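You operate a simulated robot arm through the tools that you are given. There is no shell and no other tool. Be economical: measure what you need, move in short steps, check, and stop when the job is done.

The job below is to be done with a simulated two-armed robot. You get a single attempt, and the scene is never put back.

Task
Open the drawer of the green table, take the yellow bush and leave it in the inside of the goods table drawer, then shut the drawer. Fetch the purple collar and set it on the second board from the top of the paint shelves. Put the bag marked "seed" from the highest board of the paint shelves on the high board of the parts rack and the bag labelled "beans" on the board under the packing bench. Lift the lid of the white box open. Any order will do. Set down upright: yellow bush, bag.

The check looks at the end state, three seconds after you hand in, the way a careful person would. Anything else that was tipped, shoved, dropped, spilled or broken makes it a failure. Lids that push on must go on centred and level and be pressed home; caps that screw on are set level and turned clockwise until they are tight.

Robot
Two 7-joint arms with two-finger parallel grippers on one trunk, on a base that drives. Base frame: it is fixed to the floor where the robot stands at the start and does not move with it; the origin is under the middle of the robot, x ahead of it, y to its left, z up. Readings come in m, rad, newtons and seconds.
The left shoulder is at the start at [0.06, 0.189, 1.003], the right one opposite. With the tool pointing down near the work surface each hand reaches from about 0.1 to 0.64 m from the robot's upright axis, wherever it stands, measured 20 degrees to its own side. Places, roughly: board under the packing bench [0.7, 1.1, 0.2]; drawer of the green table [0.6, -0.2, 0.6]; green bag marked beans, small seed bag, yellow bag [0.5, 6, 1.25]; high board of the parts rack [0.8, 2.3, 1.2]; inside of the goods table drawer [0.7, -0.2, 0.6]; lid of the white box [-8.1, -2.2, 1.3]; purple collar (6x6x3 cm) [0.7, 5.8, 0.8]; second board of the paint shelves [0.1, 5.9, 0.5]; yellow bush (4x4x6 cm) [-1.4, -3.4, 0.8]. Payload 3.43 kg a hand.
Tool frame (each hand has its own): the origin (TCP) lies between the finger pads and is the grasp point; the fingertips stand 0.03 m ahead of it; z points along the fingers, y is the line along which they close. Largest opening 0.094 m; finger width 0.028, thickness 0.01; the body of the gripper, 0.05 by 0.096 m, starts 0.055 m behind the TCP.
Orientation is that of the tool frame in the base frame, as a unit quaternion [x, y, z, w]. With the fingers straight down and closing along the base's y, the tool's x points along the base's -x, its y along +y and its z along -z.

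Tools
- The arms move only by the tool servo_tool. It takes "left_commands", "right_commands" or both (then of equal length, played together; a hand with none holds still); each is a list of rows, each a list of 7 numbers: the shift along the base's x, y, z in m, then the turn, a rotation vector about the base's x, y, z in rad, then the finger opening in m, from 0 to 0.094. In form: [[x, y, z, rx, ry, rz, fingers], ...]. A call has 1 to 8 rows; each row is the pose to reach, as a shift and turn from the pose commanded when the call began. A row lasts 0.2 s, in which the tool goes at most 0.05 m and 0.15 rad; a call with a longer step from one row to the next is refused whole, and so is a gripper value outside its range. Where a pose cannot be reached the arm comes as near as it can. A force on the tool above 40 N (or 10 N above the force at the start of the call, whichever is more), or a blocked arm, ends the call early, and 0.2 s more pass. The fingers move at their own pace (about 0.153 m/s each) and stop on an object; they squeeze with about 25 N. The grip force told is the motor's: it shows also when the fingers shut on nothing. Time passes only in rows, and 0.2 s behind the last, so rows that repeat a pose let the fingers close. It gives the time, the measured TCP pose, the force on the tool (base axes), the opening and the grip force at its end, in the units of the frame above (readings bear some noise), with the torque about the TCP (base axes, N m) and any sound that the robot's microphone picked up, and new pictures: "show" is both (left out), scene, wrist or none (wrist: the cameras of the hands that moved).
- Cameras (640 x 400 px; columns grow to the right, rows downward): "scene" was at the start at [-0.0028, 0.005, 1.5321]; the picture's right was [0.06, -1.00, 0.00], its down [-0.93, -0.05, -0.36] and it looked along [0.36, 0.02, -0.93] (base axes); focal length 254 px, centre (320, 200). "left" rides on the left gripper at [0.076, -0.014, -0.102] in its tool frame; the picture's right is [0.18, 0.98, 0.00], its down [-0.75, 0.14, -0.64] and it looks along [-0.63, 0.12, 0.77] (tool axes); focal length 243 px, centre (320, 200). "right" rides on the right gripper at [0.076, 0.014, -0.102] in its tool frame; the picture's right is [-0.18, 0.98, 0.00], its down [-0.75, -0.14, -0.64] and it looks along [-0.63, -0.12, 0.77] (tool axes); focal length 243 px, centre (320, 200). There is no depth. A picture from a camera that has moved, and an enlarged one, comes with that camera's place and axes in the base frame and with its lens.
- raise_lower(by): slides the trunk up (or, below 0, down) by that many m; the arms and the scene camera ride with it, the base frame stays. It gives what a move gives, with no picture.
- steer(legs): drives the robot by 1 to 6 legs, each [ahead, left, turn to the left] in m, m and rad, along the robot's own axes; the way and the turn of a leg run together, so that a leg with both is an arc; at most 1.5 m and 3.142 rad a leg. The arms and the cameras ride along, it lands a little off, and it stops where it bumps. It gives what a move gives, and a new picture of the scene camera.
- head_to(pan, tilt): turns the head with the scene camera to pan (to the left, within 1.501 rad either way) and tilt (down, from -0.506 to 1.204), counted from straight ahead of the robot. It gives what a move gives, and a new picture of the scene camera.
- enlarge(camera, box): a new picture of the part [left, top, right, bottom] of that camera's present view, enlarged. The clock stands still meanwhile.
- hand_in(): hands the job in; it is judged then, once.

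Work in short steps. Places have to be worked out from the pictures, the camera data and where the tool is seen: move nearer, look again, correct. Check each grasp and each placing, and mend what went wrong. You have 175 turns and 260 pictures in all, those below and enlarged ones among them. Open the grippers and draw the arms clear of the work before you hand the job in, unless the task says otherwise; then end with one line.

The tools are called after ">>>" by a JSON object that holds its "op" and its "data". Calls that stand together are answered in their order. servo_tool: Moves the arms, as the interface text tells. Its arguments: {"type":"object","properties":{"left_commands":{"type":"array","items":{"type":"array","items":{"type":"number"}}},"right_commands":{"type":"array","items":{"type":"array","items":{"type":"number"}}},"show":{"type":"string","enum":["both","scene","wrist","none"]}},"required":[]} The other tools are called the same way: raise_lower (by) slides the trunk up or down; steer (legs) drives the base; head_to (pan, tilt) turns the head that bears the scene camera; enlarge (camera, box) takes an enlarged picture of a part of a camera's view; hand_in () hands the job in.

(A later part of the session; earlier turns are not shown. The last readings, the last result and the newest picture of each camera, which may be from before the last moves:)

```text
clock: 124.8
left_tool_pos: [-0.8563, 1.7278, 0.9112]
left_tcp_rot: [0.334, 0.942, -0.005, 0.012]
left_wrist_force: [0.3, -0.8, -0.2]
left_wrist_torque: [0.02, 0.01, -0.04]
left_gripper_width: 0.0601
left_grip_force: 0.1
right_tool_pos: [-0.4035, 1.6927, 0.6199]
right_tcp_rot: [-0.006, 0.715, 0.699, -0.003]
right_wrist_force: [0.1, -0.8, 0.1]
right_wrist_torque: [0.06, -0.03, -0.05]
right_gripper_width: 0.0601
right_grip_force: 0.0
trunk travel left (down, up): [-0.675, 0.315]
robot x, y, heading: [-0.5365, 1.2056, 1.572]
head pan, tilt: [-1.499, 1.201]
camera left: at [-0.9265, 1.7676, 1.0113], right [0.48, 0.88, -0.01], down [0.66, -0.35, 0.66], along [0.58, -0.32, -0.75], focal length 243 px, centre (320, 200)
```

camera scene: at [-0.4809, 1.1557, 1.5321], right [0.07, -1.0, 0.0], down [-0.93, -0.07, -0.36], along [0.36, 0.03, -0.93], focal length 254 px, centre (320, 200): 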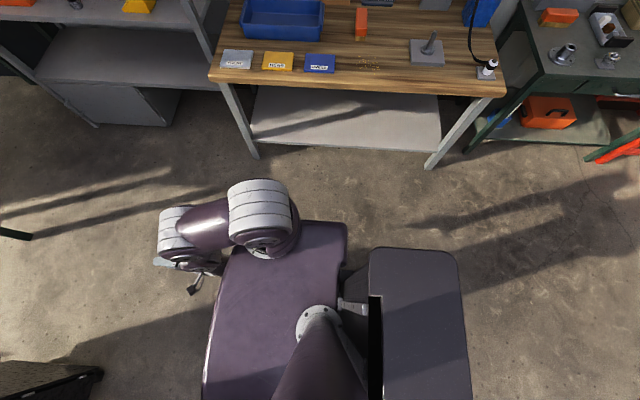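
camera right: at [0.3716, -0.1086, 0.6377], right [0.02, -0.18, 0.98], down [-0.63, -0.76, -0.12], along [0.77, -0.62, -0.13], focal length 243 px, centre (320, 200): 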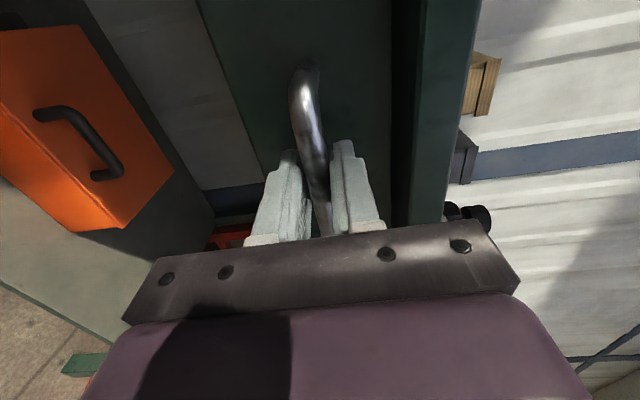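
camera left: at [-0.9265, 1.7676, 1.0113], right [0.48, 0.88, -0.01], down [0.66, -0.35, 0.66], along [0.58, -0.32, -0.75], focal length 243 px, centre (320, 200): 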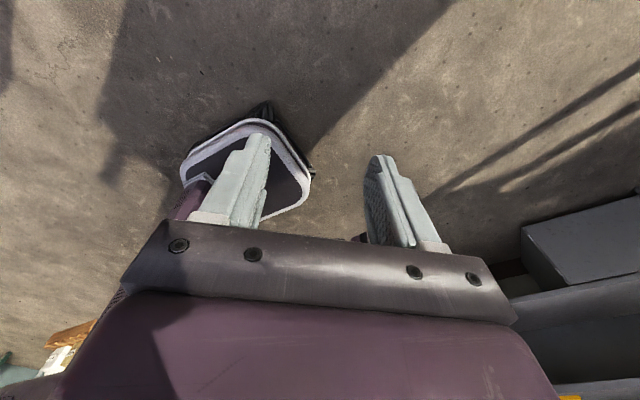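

The base is only about ±0.22–0.25 m wide, so the 0.64 m lane works. I restore the left hand and meanwhile roll the right hand so it points forward with its camera on top; then raise the trunk.

>>> {"op": "servo_tool", "data": {"left_commands": [[0.02, 0, 0, 0, 0, 0.15, 0.06], [0.04, 0, 0, 0, 0, 0.3, 0.06], [0.06, 0, 0, 0, 0, 0.45, 0.06], [0.08, 0, 0, 0, 0, 0.6, 0.06], [0.1, 0, 0, 0, 0, 0.75, 0.06], [0.1, 0, 0, 0, 0, 0.9, 0.06], [0.1, 0, 0, 0, 0, 1.05, 0.06], [0.1, -0.02, 0, 0, 0, 1.2, 0.06]], "right_commands": [[0, 0, 0.03, 0, 0.15, 0, 0.06], [0, 0, 0.06, 0, 0.3, 0, 0.06], [0, 0, 0.09, 0, 0.45, 0, 0.06], [0, 0, 0.12, 0, 0.6, 0, 0.06], [0, 0, 0.15, 0, 0.75, 0, 0.06], [0, 0, 0.18, 0, 0.9, 0, 0.06], [0, 0, 0.21, 0, 1.05, 0, 0.06], [0, 0, 0.24, 0, 1.2, 0, 0.06]], "show": "none"}}

>>> {"op": "servo_tool", "data": {"left_commands": [[0.0, -0.03, 0, 0, 0, 0.15, 0.06], [0.0, -0.06, 0, 0, 0, 0.3, 0.06], [0.0, -0.09, 0, 0, 0, 0.45, 0.06], [0.0, -0.1, 0, 0, 0, 0.6, 0.06], [0, -0.1, 0, 0, 0, 0.75, 0.06], [0, -0.1, 0, 0, 0, 0.9, 0.06], [0, -0.1, 0, 0, 0, 1.05, 0.06]], "right_commands": [[0, 0, 0.0, 0, 0.12, 0, 0.06], [0, 0, 0, 0, 0.24, 0, 0.06], [0, 0, 0, 0, 0.37, 0, 0.06], [0, 0, 0, 0, 0.37, 0, 0.06], [0, 0, 0, 0, 0.37, 0, 0.06], [0, 0, 0, 0, 0.37, 0, 0.06], [0, 0, 0, 0, 0.37, 0, 0.06]], "show": "wrist"}}

>>> {"op": "raise_lower", "data": {"by": 0.3}}

>>> {"op": "head_to", "data": {"pan": 0.0, "tilt": 0.9}}

```text
clock: 126.6
left_tool_pos: [-0.7569, 1.7053, 0.9115]
left_tcp_rot: [-0.258, 0.966, 0.005, 0.013]
left_wrist_force: [0.2, 0.7, 1.1]
left_wrist_torque: [0.06, 0.01, -0.01]
left_gripper_width: 0.0599
left_grip_force: 0.0
right_tool_pos: [-0.4029, 1.6899, 0.8588]
right_tcp_rot: [0.391, 0.588, 0.58, -0.407]
right_wrist_force: [0.8, 0.4, 0.1]
right_wrist_torque: [0.02, 0.0, -0.03]
right_gripper_width: 0.0598
right_grip_force: 0.0
trunk travel left (down, up): [-0.675, 0.315]
robot x, y, heading: [-0.5376, 1.212, 1.572]
head pan, tilt: [-1.499, 1.201]
```

```text
clock: 128.2
left_tool_pos: [-0.7553, 1.6074, 0.9099]
left_tcp_rot: [0.708, -0.706, -0.009, -0.01]
left_wrist_force: [-0.5, 0.2, 0.5]
left_wrist_torque: [-0.02, 0.02, 0.02]
left_gripper_width: 0.0599
left_grip_force: 0.1
right_tool_pos: [-0.4039, 1.6921, 0.8577]
right_tcp_rot: [0.458, 0.535, 0.53, -0.473]
right_wrist_force: [-0.8, 0.4, -0.1]
right_wrist_torque: [0.02, -0.02, -0.03]
right_gripper_width: 0.06
right_grip_force: 0.0
right hand out of reach, approached as far as the arm can: row 3, 4, 5, 6, 7
trunk travel left (down, up): [-0.675, 0.315]
robot x, y, heading: [-0.5353, 1.2108, 1.567]
head pan, tilt: [-1.499, 1.201]
camera right: at [-0.3973, 1.5879, 0.9352], right [1.0, 0.02, -0.05], down [-0.02, -0.64, -0.77], along [-0.05, 0.77, -0.63], focal length 243 px, centre (320, 200)
camera left: at [-0.7408, 1.5298, 1.0111], right [-0.98, -0.19, 0.0], down [-0.14, 0.74, 0.66], along [-0.12, 0.65, -0.75], focal length 243 px, centre (320, 200)
```

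right: 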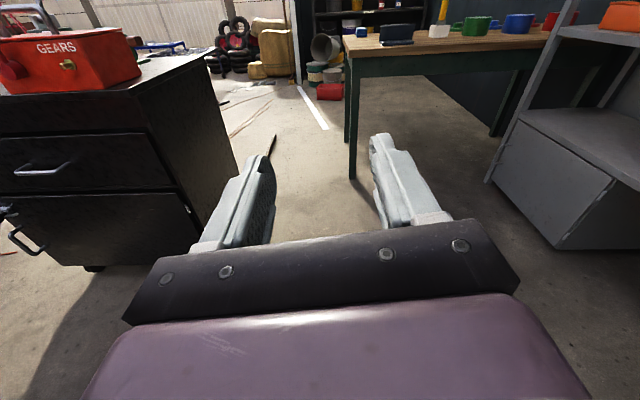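
left: 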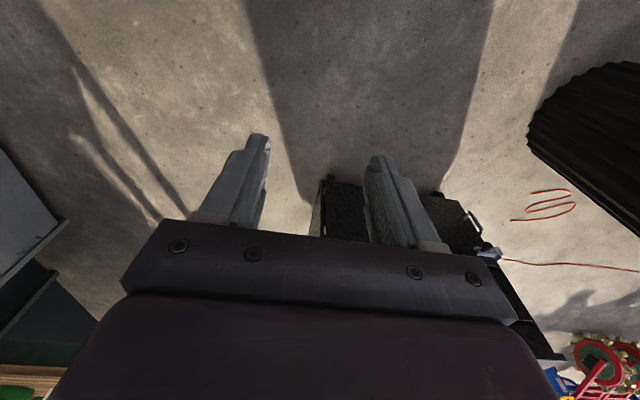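

```text
clock: 131.2
left_tool_pos: [-0.7542, 1.6065, 1.2122]
left_tcp_rot: [-0.707, 0.707, 0.009, 0.009]
left_wrist_force: [0.1, 0.2, 0.8]
left_wrist_torque: [-0.01, 0.0, 0.0]
left_gripper_width: 0.0599
left_grip_force: 0.1
right_tool_pos: [-0.4032, 1.6911, 1.1588]
right_tcp_rot: [0.457, 0.536, 0.53, -0.473]
right_wrist_force: [-0.1, -0.6, -0.5]
right_wrist_torque: [0.02, 0.01, 0.01]
right_gripper_width: 0.06
right_grip_force: 0.1
trunk travel left (down, up): [-0.975, 0.015]
robot x, y, heading: [-0.5369, 1.2108, 1.57]
head pan, tilt: [-1.499, 1.201]
```

```text
clock: 132.8
left_tool_pos: [-0.7547, 1.6077, 1.2114]
left_tcp_rot: [-0.707, 0.708, 0.009, 0.01]
left_wrist_force: [0.4, 0.3, -0.4]
left_wrist_torque: [0.0, 0.03, 0.04]
left_gripper_width: 0.06
left_grip_force: 0.0
right_tool_pos: [-0.4032, 1.6916, 1.1592]
right_tcp_rot: [0.457, 0.535, 0.53, -0.473]
right_wrist_force: [1.3, -0.5, -0.3]
right_wrist_torque: [0.0, -0.03, -0.02]
right_gripper_width: 0.0599
right_grip_force: 0.1
trunk travel left (down, up): [-0.975, 0.015]
robot x, y, heading: [-0.536, 1.2097, 1.571]
head pan, tilt: [0.0, 0.901]
camera scene: at [-0.5366, 1.2272, 1.8519], right [1.0, 0.0, 0.0], down [0.0, -0.78, -0.62], along [0.0, 0.62, -0.78], focal length 254 px, centre (320, 200)
```

scene: 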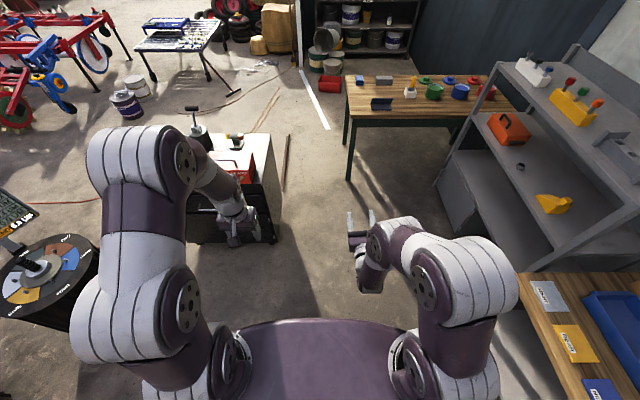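

Both arms are well placed and high. I centre in the lane (x≈-0.575) and drive ahead in two stages.

>>> {"op": "steer", "data": {"legs": [[0, 0.037, 0], [1.3, 0, 0]]}}

```text
clock: 139.8
left_tool_pos: [-0.7817, 2.9101, 1.2121]
left_tcp_rot: [-0.704, 0.71, 0.01, 0.01]
left_wrist_force: [-0.3, 0.2, 0.0]
left_wrist_torque: [-0.02, 0.0, -0.03]
left_gripper_width: 0.0599
left_grip_force: 0.1
right_tool_pos: [-0.4273, 2.9901, 1.1599]
right_tcp_rot: [0.459, 0.533, 0.531, -0.471]
right_wrist_force: [1.1, 0.2, -0.7]
right_wrist_torque: [0.01, 0.01, -0.02]
right_gripper_width: 0.06
right_grip_force: 0.1
trunk travel left (down, up): [-0.975, 0.015]
robot x, y, heading: [-0.5683, 2.511, 1.556]
head pan, tilt: [0.0, 0.901]
camera scene: at [-0.5652, 2.5272, 1.8519], right [1.0, -0.01, 0.0], down [-0.01, -0.78, -0.62], along [0.01, 0.62, -0.78], focal length 254 px, centre (320, 200)
```

scene: 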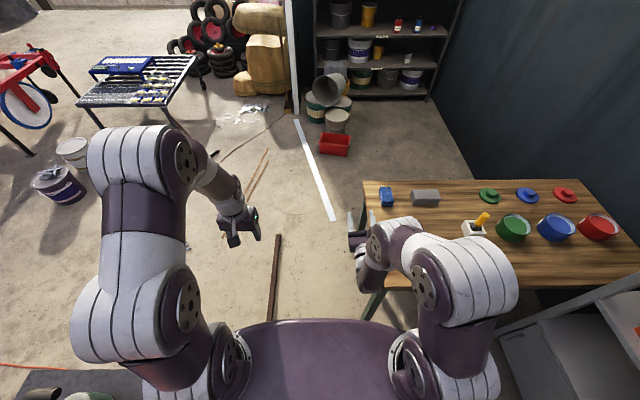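

Lane matches. I continue ahead past the table, then I'll look at the paint shelves.

>>> {"op": "steer", "data": {"legs": [[0, 0, 0.014], [1.4, 0, 0], [0.27, 0, 0]]}}

>>> {"op": "head_to", "data": {"pan": -0.5, "tilt": 0.5}}

```text
clock: 148.7
left_tool_pos: [-0.7607, 4.6032, 1.212]
left_tcp_rot: [-0.697, 0.717, 0.01, 0.01]
left_wrist_force: [0.6, 0.2, -0.2]
left_wrist_torque: [0.04, 0.04, -0.01]
left_gripper_width: 0.0601
left_grip_force: 0.1
right_tool_pos: [-0.4063, 4.6793, 1.1598]
right_tcp_rot: [0.463, 0.53, 0.536, -0.467]
right_wrist_force: [-0.2, 0.1, 1.1]
right_wrist_torque: [0.01, -0.01, 0.0]
right_gripper_width: 0.06
right_grip_force: 0.1
trunk travel left (down, up): [-0.975, 0.015]
robot x, y, heading: [-0.5552, 4.2046, 1.547]
head pan, tilt: [0.0, 0.901]
camera scene: at [-0.5516, 4.2175, 1.8519], right [1.0, -0.03, 0.0], down [-0.02, -0.78, -0.62], along [0.02, 0.62, -0.78], focal length 254 px, centre (320, 200)
```

scene: 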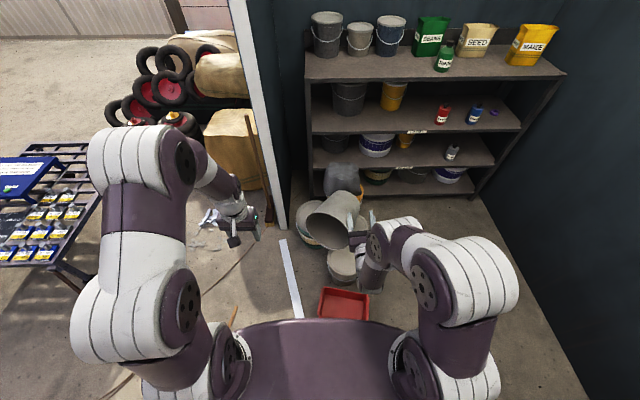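

```text
clock: 149.6
left_tool_pos: [-0.7608, 4.6054, 1.2115]
left_tcp_rot: [-0.698, 0.716, 0.009, 0.009]
left_wrist_force: [-0.2, 0.0, 0.7]
left_wrist_torque: [0.03, 0.0, -0.03]
left_gripper_width: 0.0601
left_grip_force: 0.2
right_tool_pos: [-0.4071, 4.6827, 1.1579]
right_tcp_rot: [0.463, 0.531, 0.536, -0.466]
right_wrist_force: [0.4, 0.8, -0.5]
right_wrist_torque: [0.02, 0.02, 0.01]
right_gripper_width: 0.06
right_grip_force: 0.1
trunk travel left (down, up): [-0.975, 0.015]
robot x, y, heading: [-0.5555, 4.2024, 1.547]
head pan, tilt: [-0.499, 0.499]
camera scene: at [-0.508, 4.2237, 1.8857], right [0.87, -0.5, 0.0], down [-0.24, -0.42, -0.88], along [0.44, 0.76, -0.48], focal length 254 px, centre (320, 200)
```

scene: 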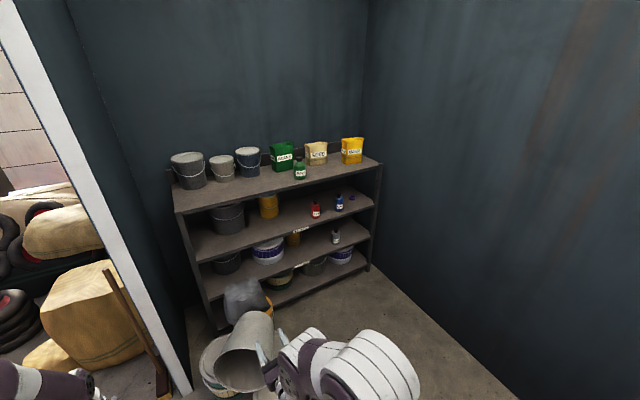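

>>> {"op": "enlarge", "data": {"camera": "scene", "box": [160, 120, 400, 310]}}

```text
2.11 times, centred on (280, 215) of scene
camera zoom: at [-0.508, 4.2237, 1.8857], right [0.87, -0.5, 0.0], down [-0.24, -0.42, -0.88], along [0.44, 0.76, -0.48], focal length 535 px, centre (404, 168)
```

zoom: 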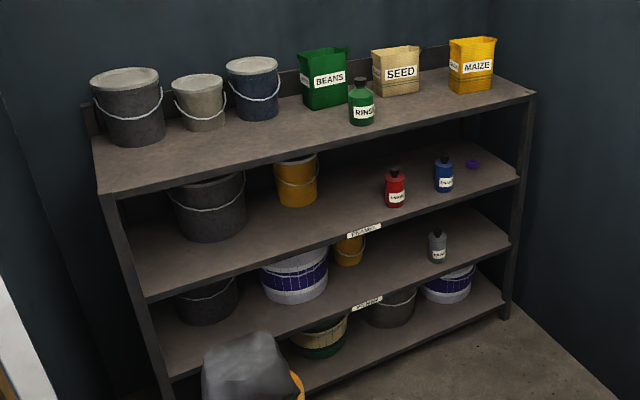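

The boards carry label plates; I enlarge them to read.

>>> {"op": "enlarge", "data": {"camera": "scene", "box": [275, 190, 375, 250]}}

>>> {"op": "enlarge", "data": {"camera": "scene", "box": [250, 215, 350, 275]}}

```text
6.40 times, centred on (325, 220) of scene
camera zoom: at [-0.508, 4.2237, 1.8857], right [0.87, -0.5, 0.0], down [-0.24, -0.42, -0.88], along [0.44, 0.76, -0.48], focal length 1626 px, centre (288, 72)
```

zoom: 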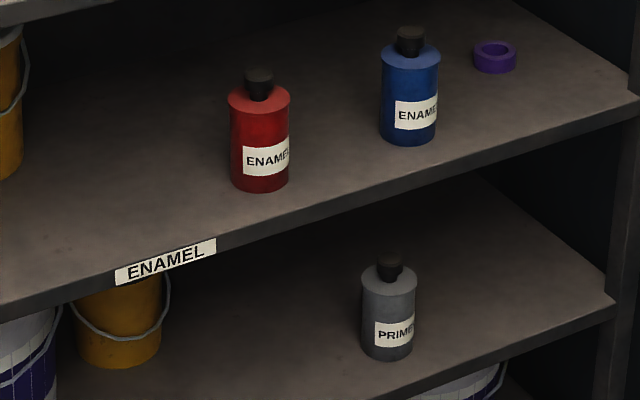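

```text
6.40 times, centred on (300, 245) of scene
camera zoom: at [-0.508, 4.2237, 1.8857], right [0.87, -0.5, 0.0], down [-0.24, -0.42, -0.88], along [0.44, 0.76, -0.48], focal length 1626 px, centre (448, -88)
```

zoom: 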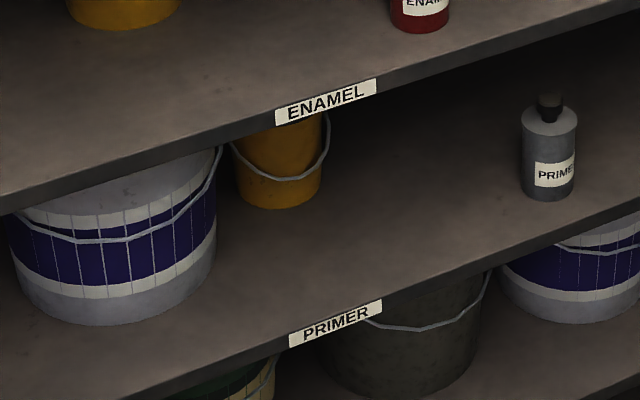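

Board labels: ENAMEL (z≈0.77) holds the purple collar, PRIMER (z≈0.46) matches the hinted target height 0.5. Now I strafe right to stand before the bags, a short leg first.

>>> {"op": "steer", "data": {"legs": [[0, 0, 0.024], [0.07, 0, 0], [0, -0.9, 0]]}}

>>> {"op": "head_to", "data": {"pan": 0.0, "tilt": 0.4}}

```text
clock: 155.3
left_tool_pos: [0.1216, 4.6704, 1.2115]
left_tcp_rot: [0.71, -0.704, -0.01, -0.009]
left_wrist_force: [-0.5, -0.6, -0.4]
left_wrist_torque: [-0.01, 0.0, 0.0]
left_gripper_width: 0.0602
left_grip_force: 0.0
right_tool_pos: [0.4722, 4.7568, 1.1584]
right_tcp_rot: [0.455, 0.538, 0.528, -0.475]
right_wrist_force: [0.0, -0.6, -0.7]
right_wrist_torque: [0.0, 0.0, 0.02]
right_gripper_width: 0.06
right_grip_force: 0.0
trunk travel left (down, up): [-0.975, 0.015]
robot x, y, heading: [0.347, 4.2756, 1.58]
head pan, tilt: [-0.499, 0.499]
camera scene: at [0.386, 4.2967, 1.8858], right [0.88, -0.47, 0.0], down [-0.23, -0.42, -0.88], along [0.41, 0.77, -0.48], focal length 254 px, centre (320, 200)
```

scene: 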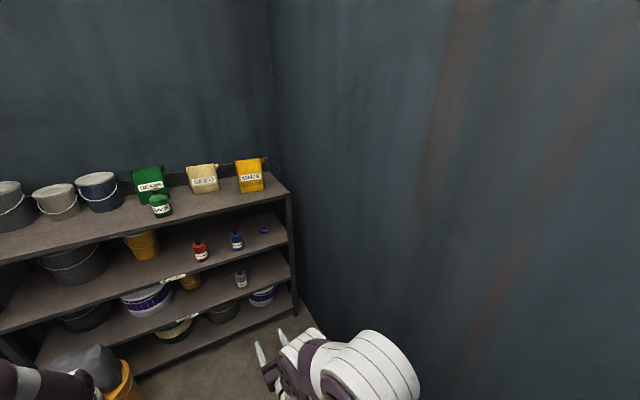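

```text
clock: 156.2
left_tool_pos: [0.1214, 4.6701, 1.2117]
left_tcp_rot: [0.71, -0.704, -0.009, -0.01]
left_wrist_force: [-0.1, -0.2, 0.1]
left_wrist_torque: [0.0, -0.05, -0.03]
left_gripper_width: 0.0598
left_grip_force: 0.1
right_tool_pos: [0.4724, 4.7578, 1.1581]
right_tcp_rot: [0.455, 0.538, 0.527, -0.476]
right_wrist_force: [0.2, -1.5, 0.3]
right_wrist_torque: [-0.02, 0.02, 0.02]
right_gripper_width: 0.0596
right_grip_force: 0.0
trunk travel left (down, up): [-0.975, 0.015]
robot x, y, heading: [0.3415, 4.2731, 1.575]
head pan, tilt: [0.0, 0.4]
camera scene: at [0.3438, 4.3091, 1.8949], right [1.0, 0.01, 0.0], down [0.0, -0.39, -0.92], along [-0.01, 0.92, -0.39], focal length 254 px, centre (320, 200)
```

scene: 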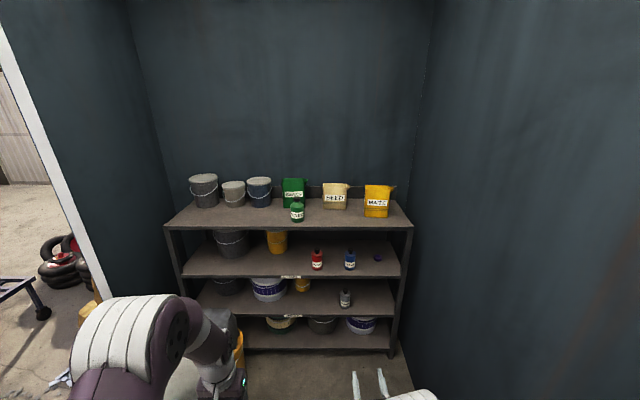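

I drive 0.7 m closer for a good look.

>>> {"op": "steer", "data": {"legs": [[0.7, 0, 0]]}}

>>> {"op": "enlarge", "data": {"camera": "scene", "box": [140, 130, 460, 330]}}

>>> {"op": "enlarge", "data": {"camera": "right", "box": [0, 0, 640, 400]}}

```text
clock: 160.1
left_tool_pos: [0.113, 5.3776, 1.2109]
left_tcp_rot: [0.711, -0.703, -0.01, -0.01]
left_wrist_force: [1.1, -0.4, 0.7]
left_wrist_torque: [0.03, 0.0, 0.0]
left_gripper_width: 0.0601
left_grip_force: 0.1
right_tool_pos: [0.4636, 5.4655, 1.1593]
right_tcp_rot: [0.453, 0.539, 0.527, -0.476]
right_wrist_force: [0.3, 0.0, 0.0]
right_wrist_torque: [0.01, -0.01, 0.01]
right_gripper_width: 0.0598
right_grip_force: 0.1
trunk travel left (down, up): [-0.975, 0.015]
robot x, y, heading: [0.3364, 4.9838, 1.584]
head pan, tilt: [0.0, 0.4]
camera scene: at [0.3363, 5.0161, 1.895], right [1.0, 0.01, 0.0], down [0.0, -0.39, -0.92], along [-0.01, 0.92, -0.39], focal length 254 px, centre (320, 200)
```

scene: 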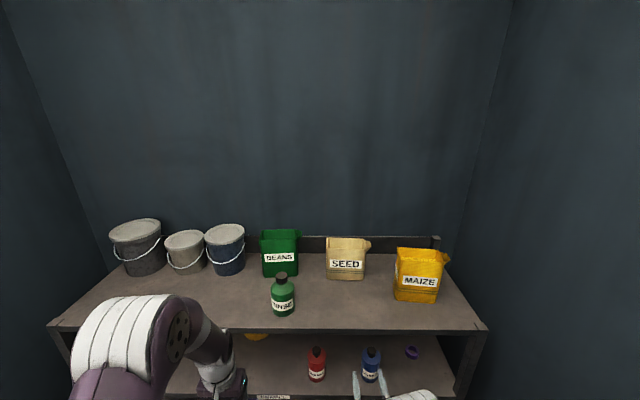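

```text
2.00 times, centred on (300, 230) of scene
camera zoom: at [0.3363, 5.0161, 1.895], right [1.0, 0.01, 0.0], down [0.0, -0.39, -0.92], along [-0.01, 0.92, -0.39], focal length 508 px, centre (360, 140)
```

zoom: 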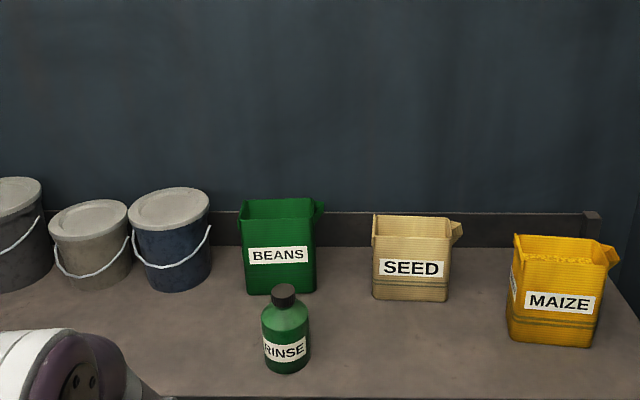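

```text
1.00 times, centred on (320, 200) of right (not enlarged: the box is as wide or as high as the picture)
camera zoom: at [0.4711, 5.3619, 1.2354], right [1.0, 0.04, -0.05], down [-0.02, -0.64, -0.77], along [-0.06, 0.77, -0.63], focal length 243 px, centre (320, 200)
```

zoom: 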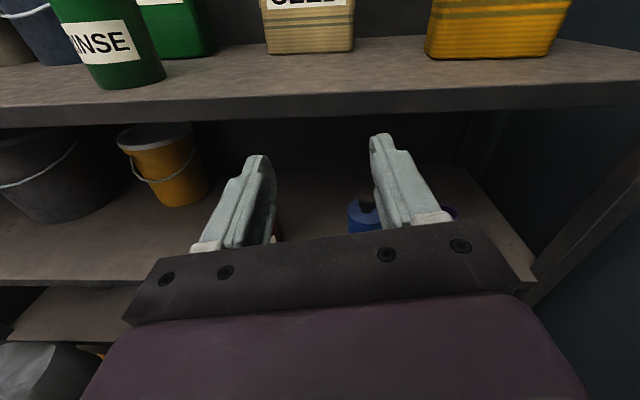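

Bags are open-topped, so I'll first do the purple collar with the forward-pointing right hand. I lower the trunk to the ENAMEL board's level and shift right.

>>> {"op": "raise_lower", "data": {"by": -0.3}}

>>> {"op": "steer", "data": {"legs": [[0, -0.13, 0]]}}

>>> {"op": "servo_tool", "data": {"right_commands": [[0.04, 0, 0, -0.1, 0, 0, 0.08], [0.08, 0, 0, -0.2, 0, 0, 0.08], [0.12, 0, 0, -0.3, 0, 0, 0.08]], "show": "both"}}

```text
clock: 163.1
left_tool_pos: [0.1124, 5.3782, 0.9114]
left_tcp_rot: [0.711, -0.703, -0.009, -0.009]
left_wrist_force: [-0.3, 0.0, 0.5]
left_wrist_torque: [0.01, -0.01, -0.03]
left_gripper_width: 0.0601
left_grip_force: 0.1
right_tool_pos: [0.4638, 5.4661, 0.8587]
right_tcp_rot: [0.454, 0.538, 0.527, -0.476]
right_wrist_force: [0.3, -0.4, 1.0]
right_wrist_torque: [-0.01, 0.0, -0.01]
right_gripper_width: 0.0599
right_grip_force: 0.1
trunk travel left (down, up): [-0.675, 0.315]
robot x, y, heading: [0.3378, 4.9834, 1.579]
head pan, tilt: [0.0, 0.4]
```

```text
clock: 164.4
left_tool_pos: [0.2458, 5.3795, 0.9114]
left_tcp_rot: [0.712, -0.702, -0.009, -0.009]
left_wrist_force: [0.1, 0.3, -0.5]
left_wrist_torque: [-0.02, 0.02, 0.0]
left_gripper_width: 0.0601
left_grip_force: 0.0
right_tool_pos: [0.5971, 5.4682, 0.8578]
right_tcp_rot: [0.454, 0.539, 0.525, -0.478]
right_wrist_force: [0.2, 0.3, 0.1]
right_wrist_torque: [-0.01, 0.0, 0.02]
right_gripper_width: 0.06
right_grip_force: 0.0
trunk travel left (down, up): [-0.675, 0.315]
robot x, y, heading: [0.4721, 4.9851, 1.583]
head pan, tilt: [0.0, 0.4]
camera scene: at [0.4703, 5.0193, 1.5949], right [1.0, 0.01, 0.0], down [0.0, -0.39, -0.92], along [-0.01, 0.92, -0.39], focal length 254 px, centre (320, 200)
```

scene: 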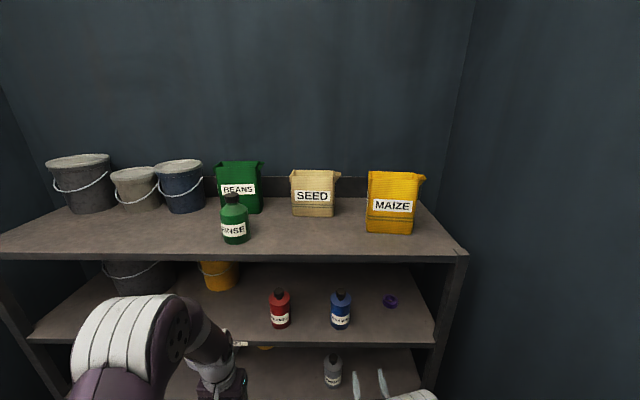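

```text
clock: 165.2
left_tool_pos: [0.2459, 5.3786, 0.911]
left_tcp_rot: [0.712, -0.702, -0.01, -0.009]
left_wrist_force: [-0.2, -0.1, 0.6]
left_wrist_torque: [0.02, -0.01, -0.01]
left_gripper_width: 0.06
left_grip_force: 0.1
right_tool_pos: [0.7163, 5.4676, 0.8584]
right_tcp_rot: [0.52, 0.612, 0.439, -0.404]
right_wrist_force: [-0.1, 0.4, -0.1]
right_wrist_torque: [-0.01, -0.01, -0.03]
right_gripper_width: 0.08
right_grip_force: 0.1
trunk travel left (down, up): [-0.675, 0.315]
robot x, y, heading: [0.4681, 4.9875, 1.584]
head pan, tilt: [0.0, 0.4]
camera scene: at [0.4704, 5.0191, 1.5949], right [1.0, 0.01, 0.0], down [0.0, -0.39, -0.92], along [-0.01, 0.92, -0.39], focal length 254 px, centre (320, 200)
camera right: at [0.7239, 5.3916, 0.9625], right [1.0, 0.02, -0.06], down [-0.01, -0.84, -0.55], along [-0.06, 0.55, -0.83], focal length 243 px, centre (320, 200)
```

scene: 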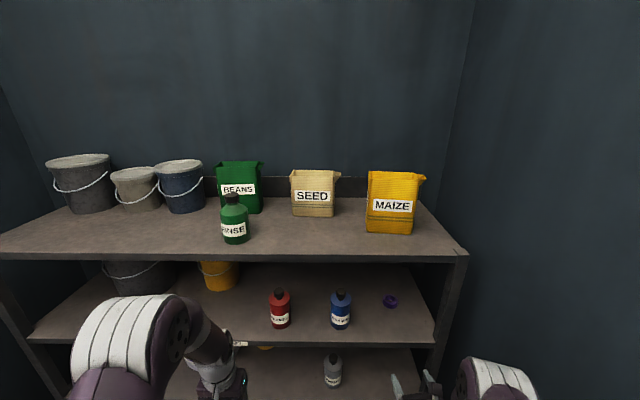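
right: 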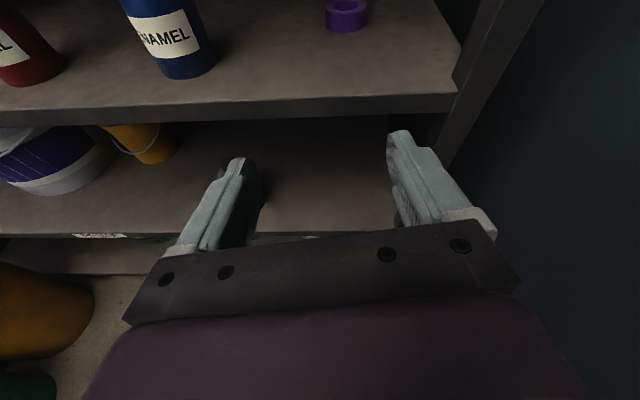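

Collar triangulates to (0.742, 5.80, ~0.81). I retract the left hand a little, then drive 0.22 m closer.

>>> {"op": "servo_tool", "data": {"left_commands": [[0, -0.04, 0, 0, 0, 0, 0.06], [0, -0.08, 0, 0, 0, 0, 0.06], [0, -0.1, 0, 0, 0, 0, 0.06]], "right_commands": [[0.01, 0, 0, 0, 0, 0, 0.08], [0.02, 0, 0, 0, 0, 0, 0.08], [0.025, 0, 0, 0, 0, 0, 0.085]], "show": "none"}}

>>> {"op": "steer", "data": {"legs": [[0, 0, -0.012], [0.22, 0, 0]]}}

>>> {"op": "enlarge", "data": {"camera": "right", "box": [0, 0, 640, 400]}}

```text
clock: 166.0
left_tool_pos: [0.2452, 5.2796, 0.9114]
left_tcp_rot: [0.712, -0.702, -0.009, -0.01]
left_wrist_force: [-0.7, -0.5, 0.2]
left_wrist_torque: [0.02, -0.05, -0.03]
left_gripper_width: 0.0599
left_grip_force: 0.0
right_tool_pos: [0.7413, 5.4669, 0.8588]
right_tcp_rot: [0.519, 0.612, 0.439, -0.404]
right_wrist_force: [0.2, 0.2, 0.7]
right_wrist_torque: [-0.04, -0.01, 0.01]
right_gripper_width: 0.0855
right_grip_force: 0.1
trunk travel left (down, up): [-0.675, 0.315]
robot x, y, heading: [0.471, 4.9839, 1.586]
head pan, tilt: [0.0, 0.4]
```

```text
clock: 168.0
left_tool_pos: [0.2471, 5.4998, 0.9116]
left_tcp_rot: [0.71, -0.704, -0.009, -0.009]
left_wrist_force: [0.0, 0.4, 0.3]
left_wrist_torque: [-0.02, 0.03, 0.03]
left_gripper_width: 0.0601
left_grip_force: 0.2
right_tool_pos: [0.7416, 5.6842, 0.8568]
right_tcp_rot: [0.522, 0.609, 0.441, -0.402]
right_wrist_force: [0.2, -0.3, 0.0]
right_wrist_torque: [0.0, 0.03, 0.02]
right_gripper_width: 0.0851
right_grip_force: 0.0
trunk travel left (down, up): [-0.675, 0.315]
robot x, y, heading: [0.4659, 5.2059, 1.577]
head pan, tilt: [0.0, 0.4]
camera scene: at [0.4688, 5.2388, 1.5949], right [1.0, 0.01, 0.0], down [0.0, -0.39, -0.92], along [-0.01, 0.92, -0.39], focal length 254 px, centre (320, 200)
```

scene: 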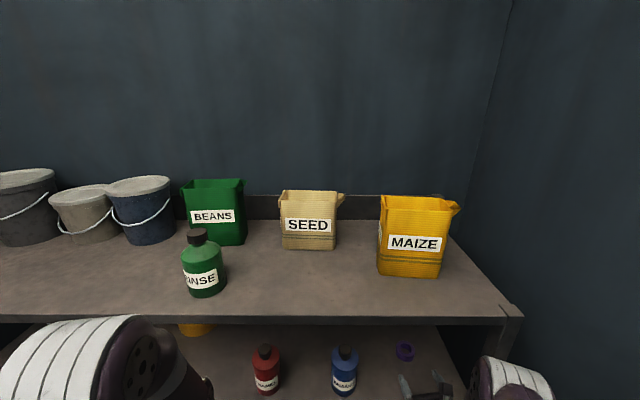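

```text
1.00 times, centred on (320, 200) of right (not enlarged: the box is as wide or as high as the picture)
camera zoom: at [0.7495, 5.609, 0.962], right [1.0, 0.01, -0.06], down [-0.02, -0.84, -0.55], along [-0.06, 0.55, -0.83], focal length 243 px, centre (320, 200)
```

zoom: 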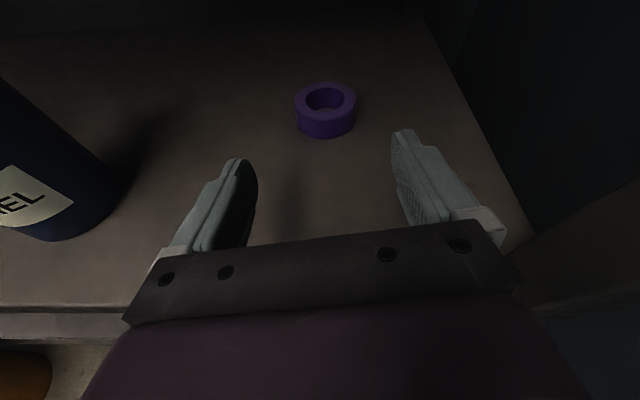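

The collar sits straight ahead between the fingers. I advance while lowering to z≈0.822.

>>> {"op": "servo_tool", "data": {"right_commands": [[0, 0.03, -0.015, 0, 0, 0, 0.085], [0, 0.06, -0.03, 0, 0, 0, 0.085], [0, 0.09, -0.035, 0, 0, 0, 0.085], [0, 0.12, -0.035, 0, 0, 0, 0.085]], "show": "wrist"}}

```text
clock: 169.0
left_tool_pos: [0.2463, 5.496, 0.9134]
left_tcp_rot: [0.709, -0.705, -0.01, -0.012]
left_wrist_force: [0.6, 0.2, 0.6]
left_wrist_torque: [-0.02, 0.02, -0.01]
left_gripper_width: 0.06
left_grip_force: 0.2
right_tool_pos: [0.7427, 5.7793, 0.8298]
right_tcp_rot: [0.521, 0.607, 0.443, -0.405]
right_wrist_force: [-1.7, -17.8, 35.2]
right_wrist_torque: [-2.97, 0.33, 0.07]
right_gripper_width: 0.085
right_grip_force: 0.1
right hand out of reach, approached as far as the arm can: row 4
trunk travel left (down, up): [-0.675, 0.315]
robot x, y, heading: [0.4712, 5.206, 1.572]
head pan, tilt: [0.0, 0.4]
stopped in row 4 (right hand): the force on the tool passed its limit at 103 N (the readings are from after the stop); the commanded pose is now the measured one
camera right: at [0.7493, 5.7041, 0.9318], right [1.0, 0.01, -0.06], down [-0.02, -0.83, -0.55], along [-0.06, 0.55, -0.83], focal length 243 px, centre (320, 200)
```

right: 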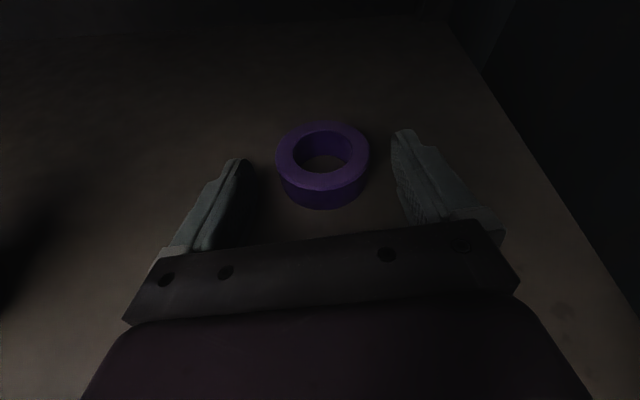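

The wrist underside touched the board edge. I lift, back up a little and pitch the hand more steeply before trying again.

>>> {"op": "servo_tool", "data": {"right_commands": [[0, -0.01, 0.02, 0, 0, 0, 0.085], [0, -0.05, 0.04, -0.1, 0, 0, 0.085], [0, -0.08, 0.05, -0.22, 0, 0, 0.085], [0, -0.1, 0.05, -0.34, 0, 0, 0.085], [0, -0.1, 0.05, -0.45, 0.03, 0, 0.085]], "show": "none"}}

>>> {"op": "steer", "data": {"legs": [[0.08, 0, 0]]}}

>>> {"op": "enlarge", "data": {"camera": "right", "box": [0, 0, 640, 400]}}

```text
clock: 170.2
left_tool_pos: [0.248, 5.5009, 0.9117]
left_tcp_rot: [0.709, -0.705, -0.009, -0.01]
left_wrist_force: [1.1, 0.8, 0.1]
left_wrist_torque: [-0.02, -0.01, 0.01]
left_gripper_width: 0.0599
left_grip_force: 0.0
right_tool_pos: [0.7452, 5.686, 0.8714]
right_tcp_rot: [0.595, 0.683, 0.307, -0.291]
right_wrist_force: [0.9, -0.1, -0.7]
right_wrist_torque: [-0.03, 0.01, -0.02]
right_gripper_width: 0.0851
right_grip_force: 0.0
right hand out of reach, approached as far as the arm can: row 5
trunk travel left (down, up): [-0.675, 0.315]
robot x, y, heading: [0.466, 5.2012, 1.573]
head pan, tilt: [0.0, 0.4]
```

```text
clock: 171.4
left_tool_pos: [0.2467, 5.5664, 0.9142]
left_tcp_rot: [-0.706, 0.708, 0.013, 0.015]
left_wrist_force: [-0.8, 0.5, -0.3]
left_wrist_torque: [0.04, -0.01, -0.03]
left_gripper_width: 0.0595
left_grip_force: 0.0
right_tool_pos: [0.7443, 5.7447, 0.8759]
right_tcp_rot: [0.599, 0.68, 0.308, -0.291]
right_wrist_force: [-0.4, -0.4, -0.1]
right_wrist_torque: [-0.01, 0.06, 0.0]
right_gripper_width: 0.085
right_grip_force: 0.1
trunk travel left (down, up): [-0.675, 0.315]
robot x, y, heading: [0.4636, 5.2775, 1.574]
head pan, tilt: [0.0, 0.4]
stopped in leg 1: the robot was blocked; the commanded pose is now the measured one
camera scene: at [0.4643, 5.2949, 1.5956], right [1.0, 0.0, 0.0], down [0.0, -0.38, -0.93], along [0.0, 0.93, -0.38], focal length 254 px, centre (320, 200)
```

scene: 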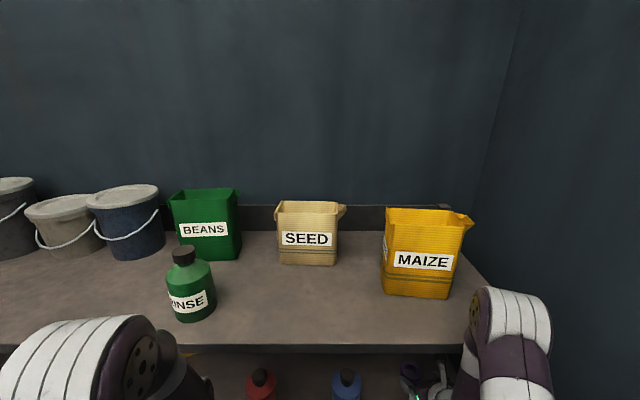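

```text
1.00 times, centred on (320, 200) of right (not enlarged: the box is as wide or as high as the picture)
camera zoom: at [0.7516, 5.7159, 1.0009], right [1.0, -0.03, -0.07], down [-0.04, -0.98, -0.17], along [-0.07, 0.18, -0.98], focal length 243 px, centre (320, 200)
```

zoom: 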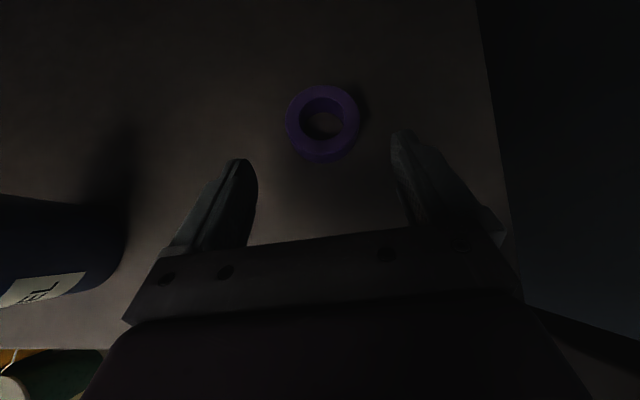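

Base touched the shelf; I back off 1.5 cm. The collar is at (0.743, 5.81); then I advance and lower with the steeper hand.

>>> {"op": "steer", "data": {"legs": [[-0.015, 0, 0]]}}

>>> {"op": "servo_tool", "data": {"right_commands": [[0, 0.035, 0, 0, 0, 0, 0.085], [0, 0.07, 0, 0, 0, 0, 0.085], [0, 0.083, -0.02, 0, 0, 0, 0.085], [0, 0.083, -0.035, 0, 0, 0, 0.085]], "show": "wrist"}}

```text
clock: 172.2
left_tool_pos: [0.2472, 5.562, 0.9131]
left_tcp_rot: [0.707, -0.707, -0.01, -0.011]
left_wrist_force: [0.9, 0.0, -0.2]
left_wrist_torque: [-0.03, 0.03, -0.02]
left_gripper_width: 0.0602
left_grip_force: 0.1
right_tool_pos: [0.7435, 5.7416, 0.8687]
right_tcp_rot: [0.599, 0.682, 0.303, -0.289]
right_wrist_force: [-0.1, -0.1, 0.4]
right_wrist_torque: [-0.02, 0.0, -0.04]
right_gripper_width: 0.0852
right_grip_force: 0.0
trunk travel left (down, up): [-0.675, 0.315]
robot x, y, heading: [0.4647, 5.2679, 1.573]
head pan, tilt: [0.0, 0.4]
camera scene: at [0.4678, 5.2978, 1.5948], right [1.0, 0.0, 0.0], down [0.0, -0.39, -0.92], along [0.0, 0.92, -0.39], focal length 254 px, centre (320, 200)
```

scene: 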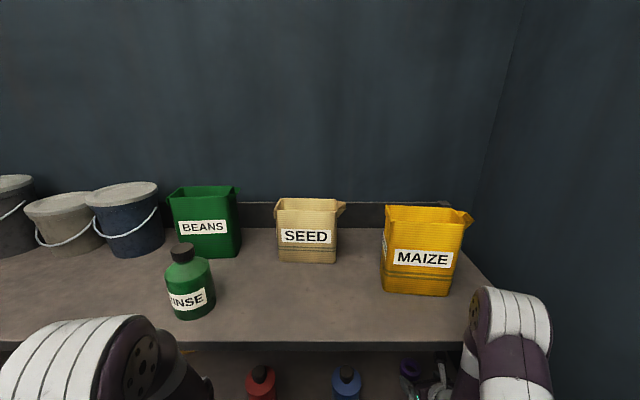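

```text
clock: 173.3
left_tool_pos: [0.2653, 5.5483, 0.9161]
left_tcp_rot: [-0.69, 0.723, 0.012, 0.022]
left_wrist_force: [-0.7, 1.1, -0.1]
left_wrist_torque: [0.0, 0.02, -0.01]
left_gripper_width: 0.0599
left_grip_force: 0.1
right_tool_pos: [0.7723, 5.7752, 0.8575]
right_tcp_rot: [0.597, 0.673, 0.34, -0.274]
right_wrist_force: [-0.1, -0.4, 0.2]
right_wrist_torque: [-0.02, -0.01, 0.04]
right_gripper_width: 0.0852
right_grip_force: 0.5
right hand out of reach, approached as far as the arm can: row 1, 2, 3, 4
trunk travel left (down, up): [-0.675, 0.315]
robot x, y, heading: [0.4782, 5.2585, 1.527]
head pan, tilt: [0.0, 0.4]
stopped in row 4 (right hand): the arm was blocked; the commanded pose is now the measured one
camera right: at [0.7702, 5.7415, 0.9814], right [1.0, -0.06, -0.01], down [-0.06, -0.98, -0.2], along [0.0, 0.2, -0.98], focal length 243 px, centre (320, 200)
```

right: 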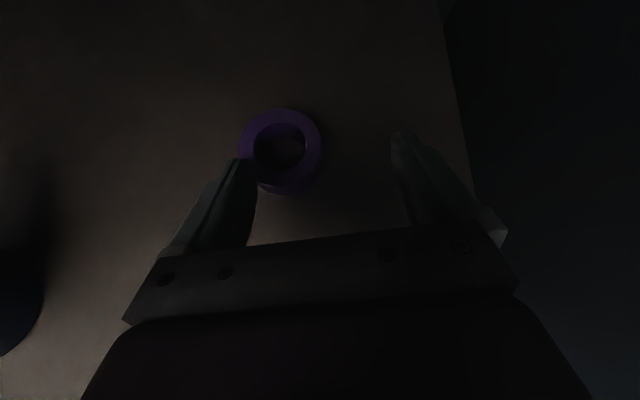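

The forearm pressed on something (probably the upper board) and turned the base. I lift slightly, back straight out, and re-square.

>>> {"op": "servo_tool", "data": {"right_commands": [[0, -0.015, 0.02, 0, 0, 0, 0.085], [0, -0.04, 0.03, 0, 0, 0, 0.085]], "show": "none"}}

>>> {"op": "steer", "data": {"legs": [[-0.15, 0, 0], [0, 0, 0.044]]}}

>>> {"op": "head_to", "data": {"pan": -0.4, "tilt": 0.7}}

```text
clock: 173.9
left_tool_pos: [0.2685, 5.5666, 0.9127]
left_tcp_rot: [-0.695, 0.719, 0.011, 0.012]
left_wrist_force: [0.3, 0.6, 0.5]
left_wrist_torque: [-0.01, 0.02, 0.02]
left_gripper_width: 0.06
left_grip_force: 0.0
right_tool_pos: [0.7712, 5.7555, 0.871]
right_tcp_rot: [0.599, 0.677, 0.328, -0.273]
right_wrist_force: [0.4, -0.2, 0.7]
right_wrist_torque: [-0.01, -0.01, 0.0]
right_gripper_width: 0.0851
right_grip_force: 0.0
trunk travel left (down, up): [-0.675, 0.315]
robot x, y, heading: [0.4782, 5.2656, 1.536]
head pan, tilt: [0.0, 0.4]
```

```text
clock: 174.6
left_tool_pos: [0.2698, 5.5665, 0.9125]
left_tcp_rot: [-0.695, 0.719, 0.01, 0.011]
left_wrist_force: [0.0, 0.1, -1.2]
left_wrist_torque: [0.02, 0.02, 0.0]
left_gripper_width: 0.0602
left_grip_force: 0.1
right_tool_pos: [0.772, 5.7557, 0.8708]
right_tcp_rot: [0.6, 0.678, 0.327, -0.271]
right_wrist_force: [-1.1, 0.1, -0.1]
right_wrist_torque: [0.0, -0.04, -0.01]
right_gripper_width: 0.0849
right_grip_force: 0.0
trunk travel left (down, up): [-0.675, 0.315]
robot x, y, heading: [0.4772, 5.2664, 1.536]
head pan, tilt: [0.0, 0.4]
stopped in leg 1: the robot was blocked; the commanded pose is now the measured one
camera scene: at [0.4781, 5.2922, 1.5953], right [1.0, -0.04, 0.0], down [-0.01, -0.39, -0.92], along [0.03, 0.92, -0.39], focal length 254 px, centre (320, 200)
```

scene: 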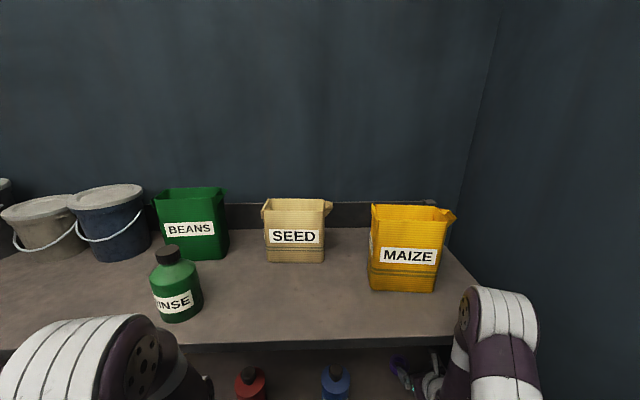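

```text
clock: 175.5
left_tool_pos: [0.2695, 5.5672, 0.9113]
left_tcp_rot: [-0.695, 0.719, 0.01, 0.011]
left_wrist_force: [-0.1, -0.1, 0.1]
left_wrist_torque: [0.01, 0.03, -0.05]
left_gripper_width: 0.0598
left_grip_force: 0.0
right_tool_pos: [0.7725, 5.7548, 0.8711]
right_tcp_rot: [0.6, 0.678, 0.328, -0.272]
right_wrist_force: [0.1, 1.0, -0.9]
right_wrist_torque: [0.01, 0.01, -0.02]
right_gripper_width: 0.0847
right_grip_force: 0.0
trunk travel left (down, up): [-0.675, 0.315]
robot x, y, heading: [0.4776, 5.2646, 1.533]
head pan, tilt: [-0.4, 0.7]
camera scene: at [0.5107, 5.2765, 1.5683], right [0.91, -0.42, 0.0], down [-0.27, -0.58, -0.77], along [0.32, 0.7, -0.64], focal length 254 px, centre (320, 200)
```

scene: 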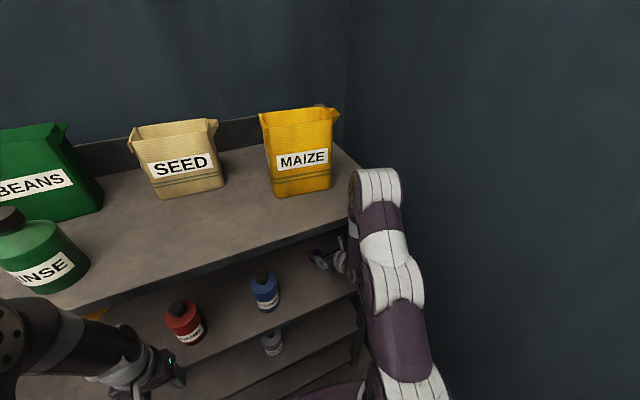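

Backing is blocked; I enlarge to see how the right arm lies relative to the shelf post.

>>> {"op": "enlarge", "data": {"camera": "scene", "box": [280, 140, 460, 300]}}

>>> {"op": "enlarge", "data": {"camera": "right", "box": [0, 0, 640, 400]}}

```text
2.50 times, centred on (370, 220) of scene
camera zoom: at [0.5107, 5.2765, 1.5683], right [0.91, -0.42, 0.0], down [-0.27, -0.58, -0.77], along [0.32, 0.7, -0.64], focal length 635 px, centre (195, 150)
```

zoom: 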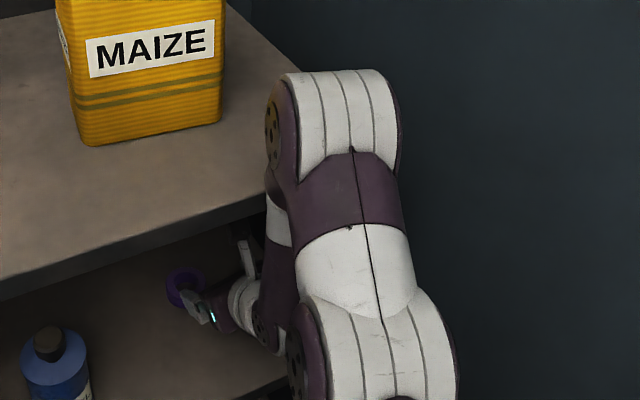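

```text
1.00 times, centred on (320, 200) of right (not enlarged: the box is as wide or as high as the picture)
camera zoom: at [0.7736, 5.725, 0.9959], right [1.0, -0.05, -0.02], down [-0.06, -0.98, -0.18], along [-0.01, 0.18, -0.98], focal length 243 px, centre (320, 200)
```

zoom: 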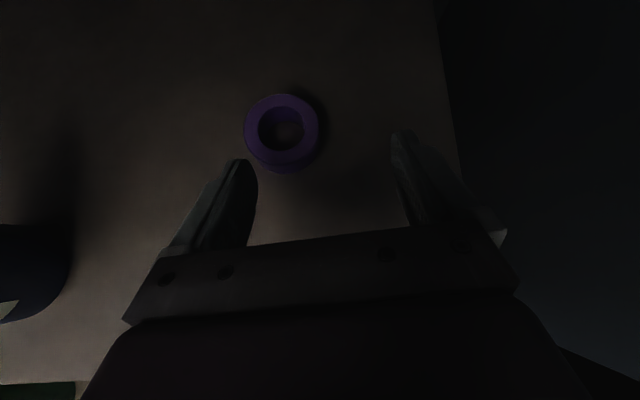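

I try freeing by drawing the hand back with the arm alone.

>>> {"op": "servo_tool", "data": {"right_commands": [[-0.015, -0.02, 0.0, 0, 0, 0, 0.085], [-0.03, -0.05, 0.0, 0, 0, 0, 0.085], [-0.03, -0.08, 0.0, 0, 0, 0, 0.085], [-0.03, -0.11, 0.0, 0, 0, 0, 0.085]], "show": "scene"}}

```text
clock: 176.5
left_tool_pos: [0.2701, 5.5692, 0.9131]
left_tcp_rot: [-0.695, 0.719, 0.009, 0.009]
left_wrist_force: [0.8, -1.0, -0.2]
left_wrist_torque: [0.03, 0.02, 0.01]
left_gripper_width: 0.0601
left_grip_force: 0.1
right_tool_pos: [0.7436, 5.647, 0.8683]
right_tcp_rot: [0.601, 0.678, 0.326, -0.271]
right_wrist_force: [-0.4, -0.7, -0.4]
right_wrist_torque: [-0.01, 0.03, 0.01]
right_gripper_width: 0.0848
right_grip_force: 0.0
trunk travel left (down, up): [-0.675, 0.315]
robot x, y, heading: [0.4793, 5.2657, 1.534]
head pan, tilt: [-0.4, 0.7]
camera scene: at [0.513, 5.2818, 1.5681], right [0.91, -0.42, 0.0], down [-0.27, -0.58, -0.77], along [0.32, 0.69, -0.64], focal length 254 px, centre (320, 200)
```

scene: 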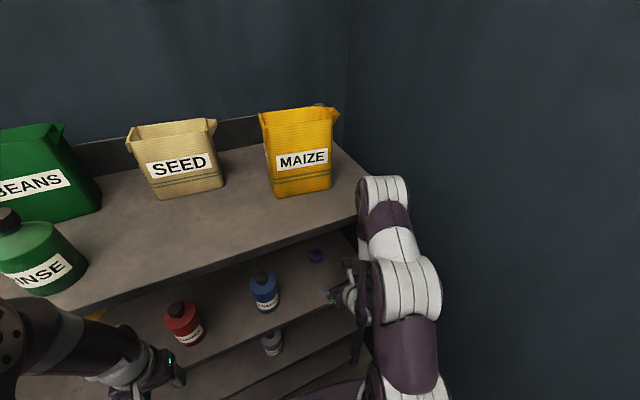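

The hand is out of the shelf now. I back the base off and re-square.

>>> {"op": "steer", "data": {"legs": [[-0.15, 0, 0]]}}

```text
clock: 177.9
left_tool_pos: [0.2651, 5.4182, 0.91]
left_tcp_rot: [-0.695, 0.719, 0.009, 0.009]
left_wrist_force: [0.3, -0.7, 0.3]
left_wrist_torque: [-0.05, -0.03, 0.02]
left_gripper_width: 0.0599
left_grip_force: 0.1
right_tool_pos: [0.7383, 5.4963, 0.8673]
right_tcp_rot: [0.6, 0.678, 0.326, -0.272]
right_wrist_force: [-1.1, 0.0, 0.6]
right_wrist_torque: [-0.01, -0.03, 0.0]
right_gripper_width: 0.0849
right_grip_force: 0.0
trunk travel left (down, up): [-0.675, 0.315]
robot x, y, heading: [0.473, 5.1145, 1.534]
head pan, tilt: [-0.4, 0.7]
camera scene: at [0.508, 5.1312, 1.5681], right [0.91, -0.42, 0.0], down [-0.27, -0.58, -0.77], along [0.32, 0.69, -0.64], focal length 254 px, centre (320, 200)
```

scene: 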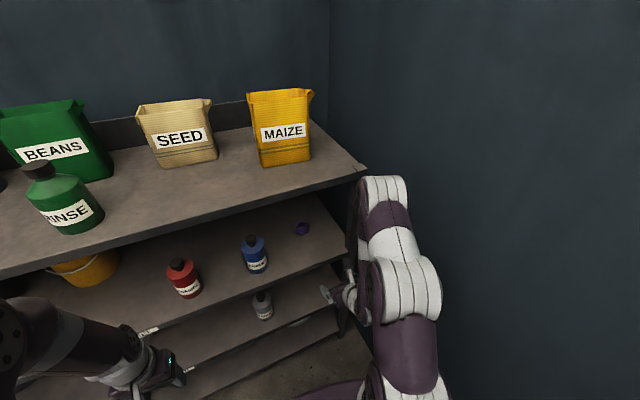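

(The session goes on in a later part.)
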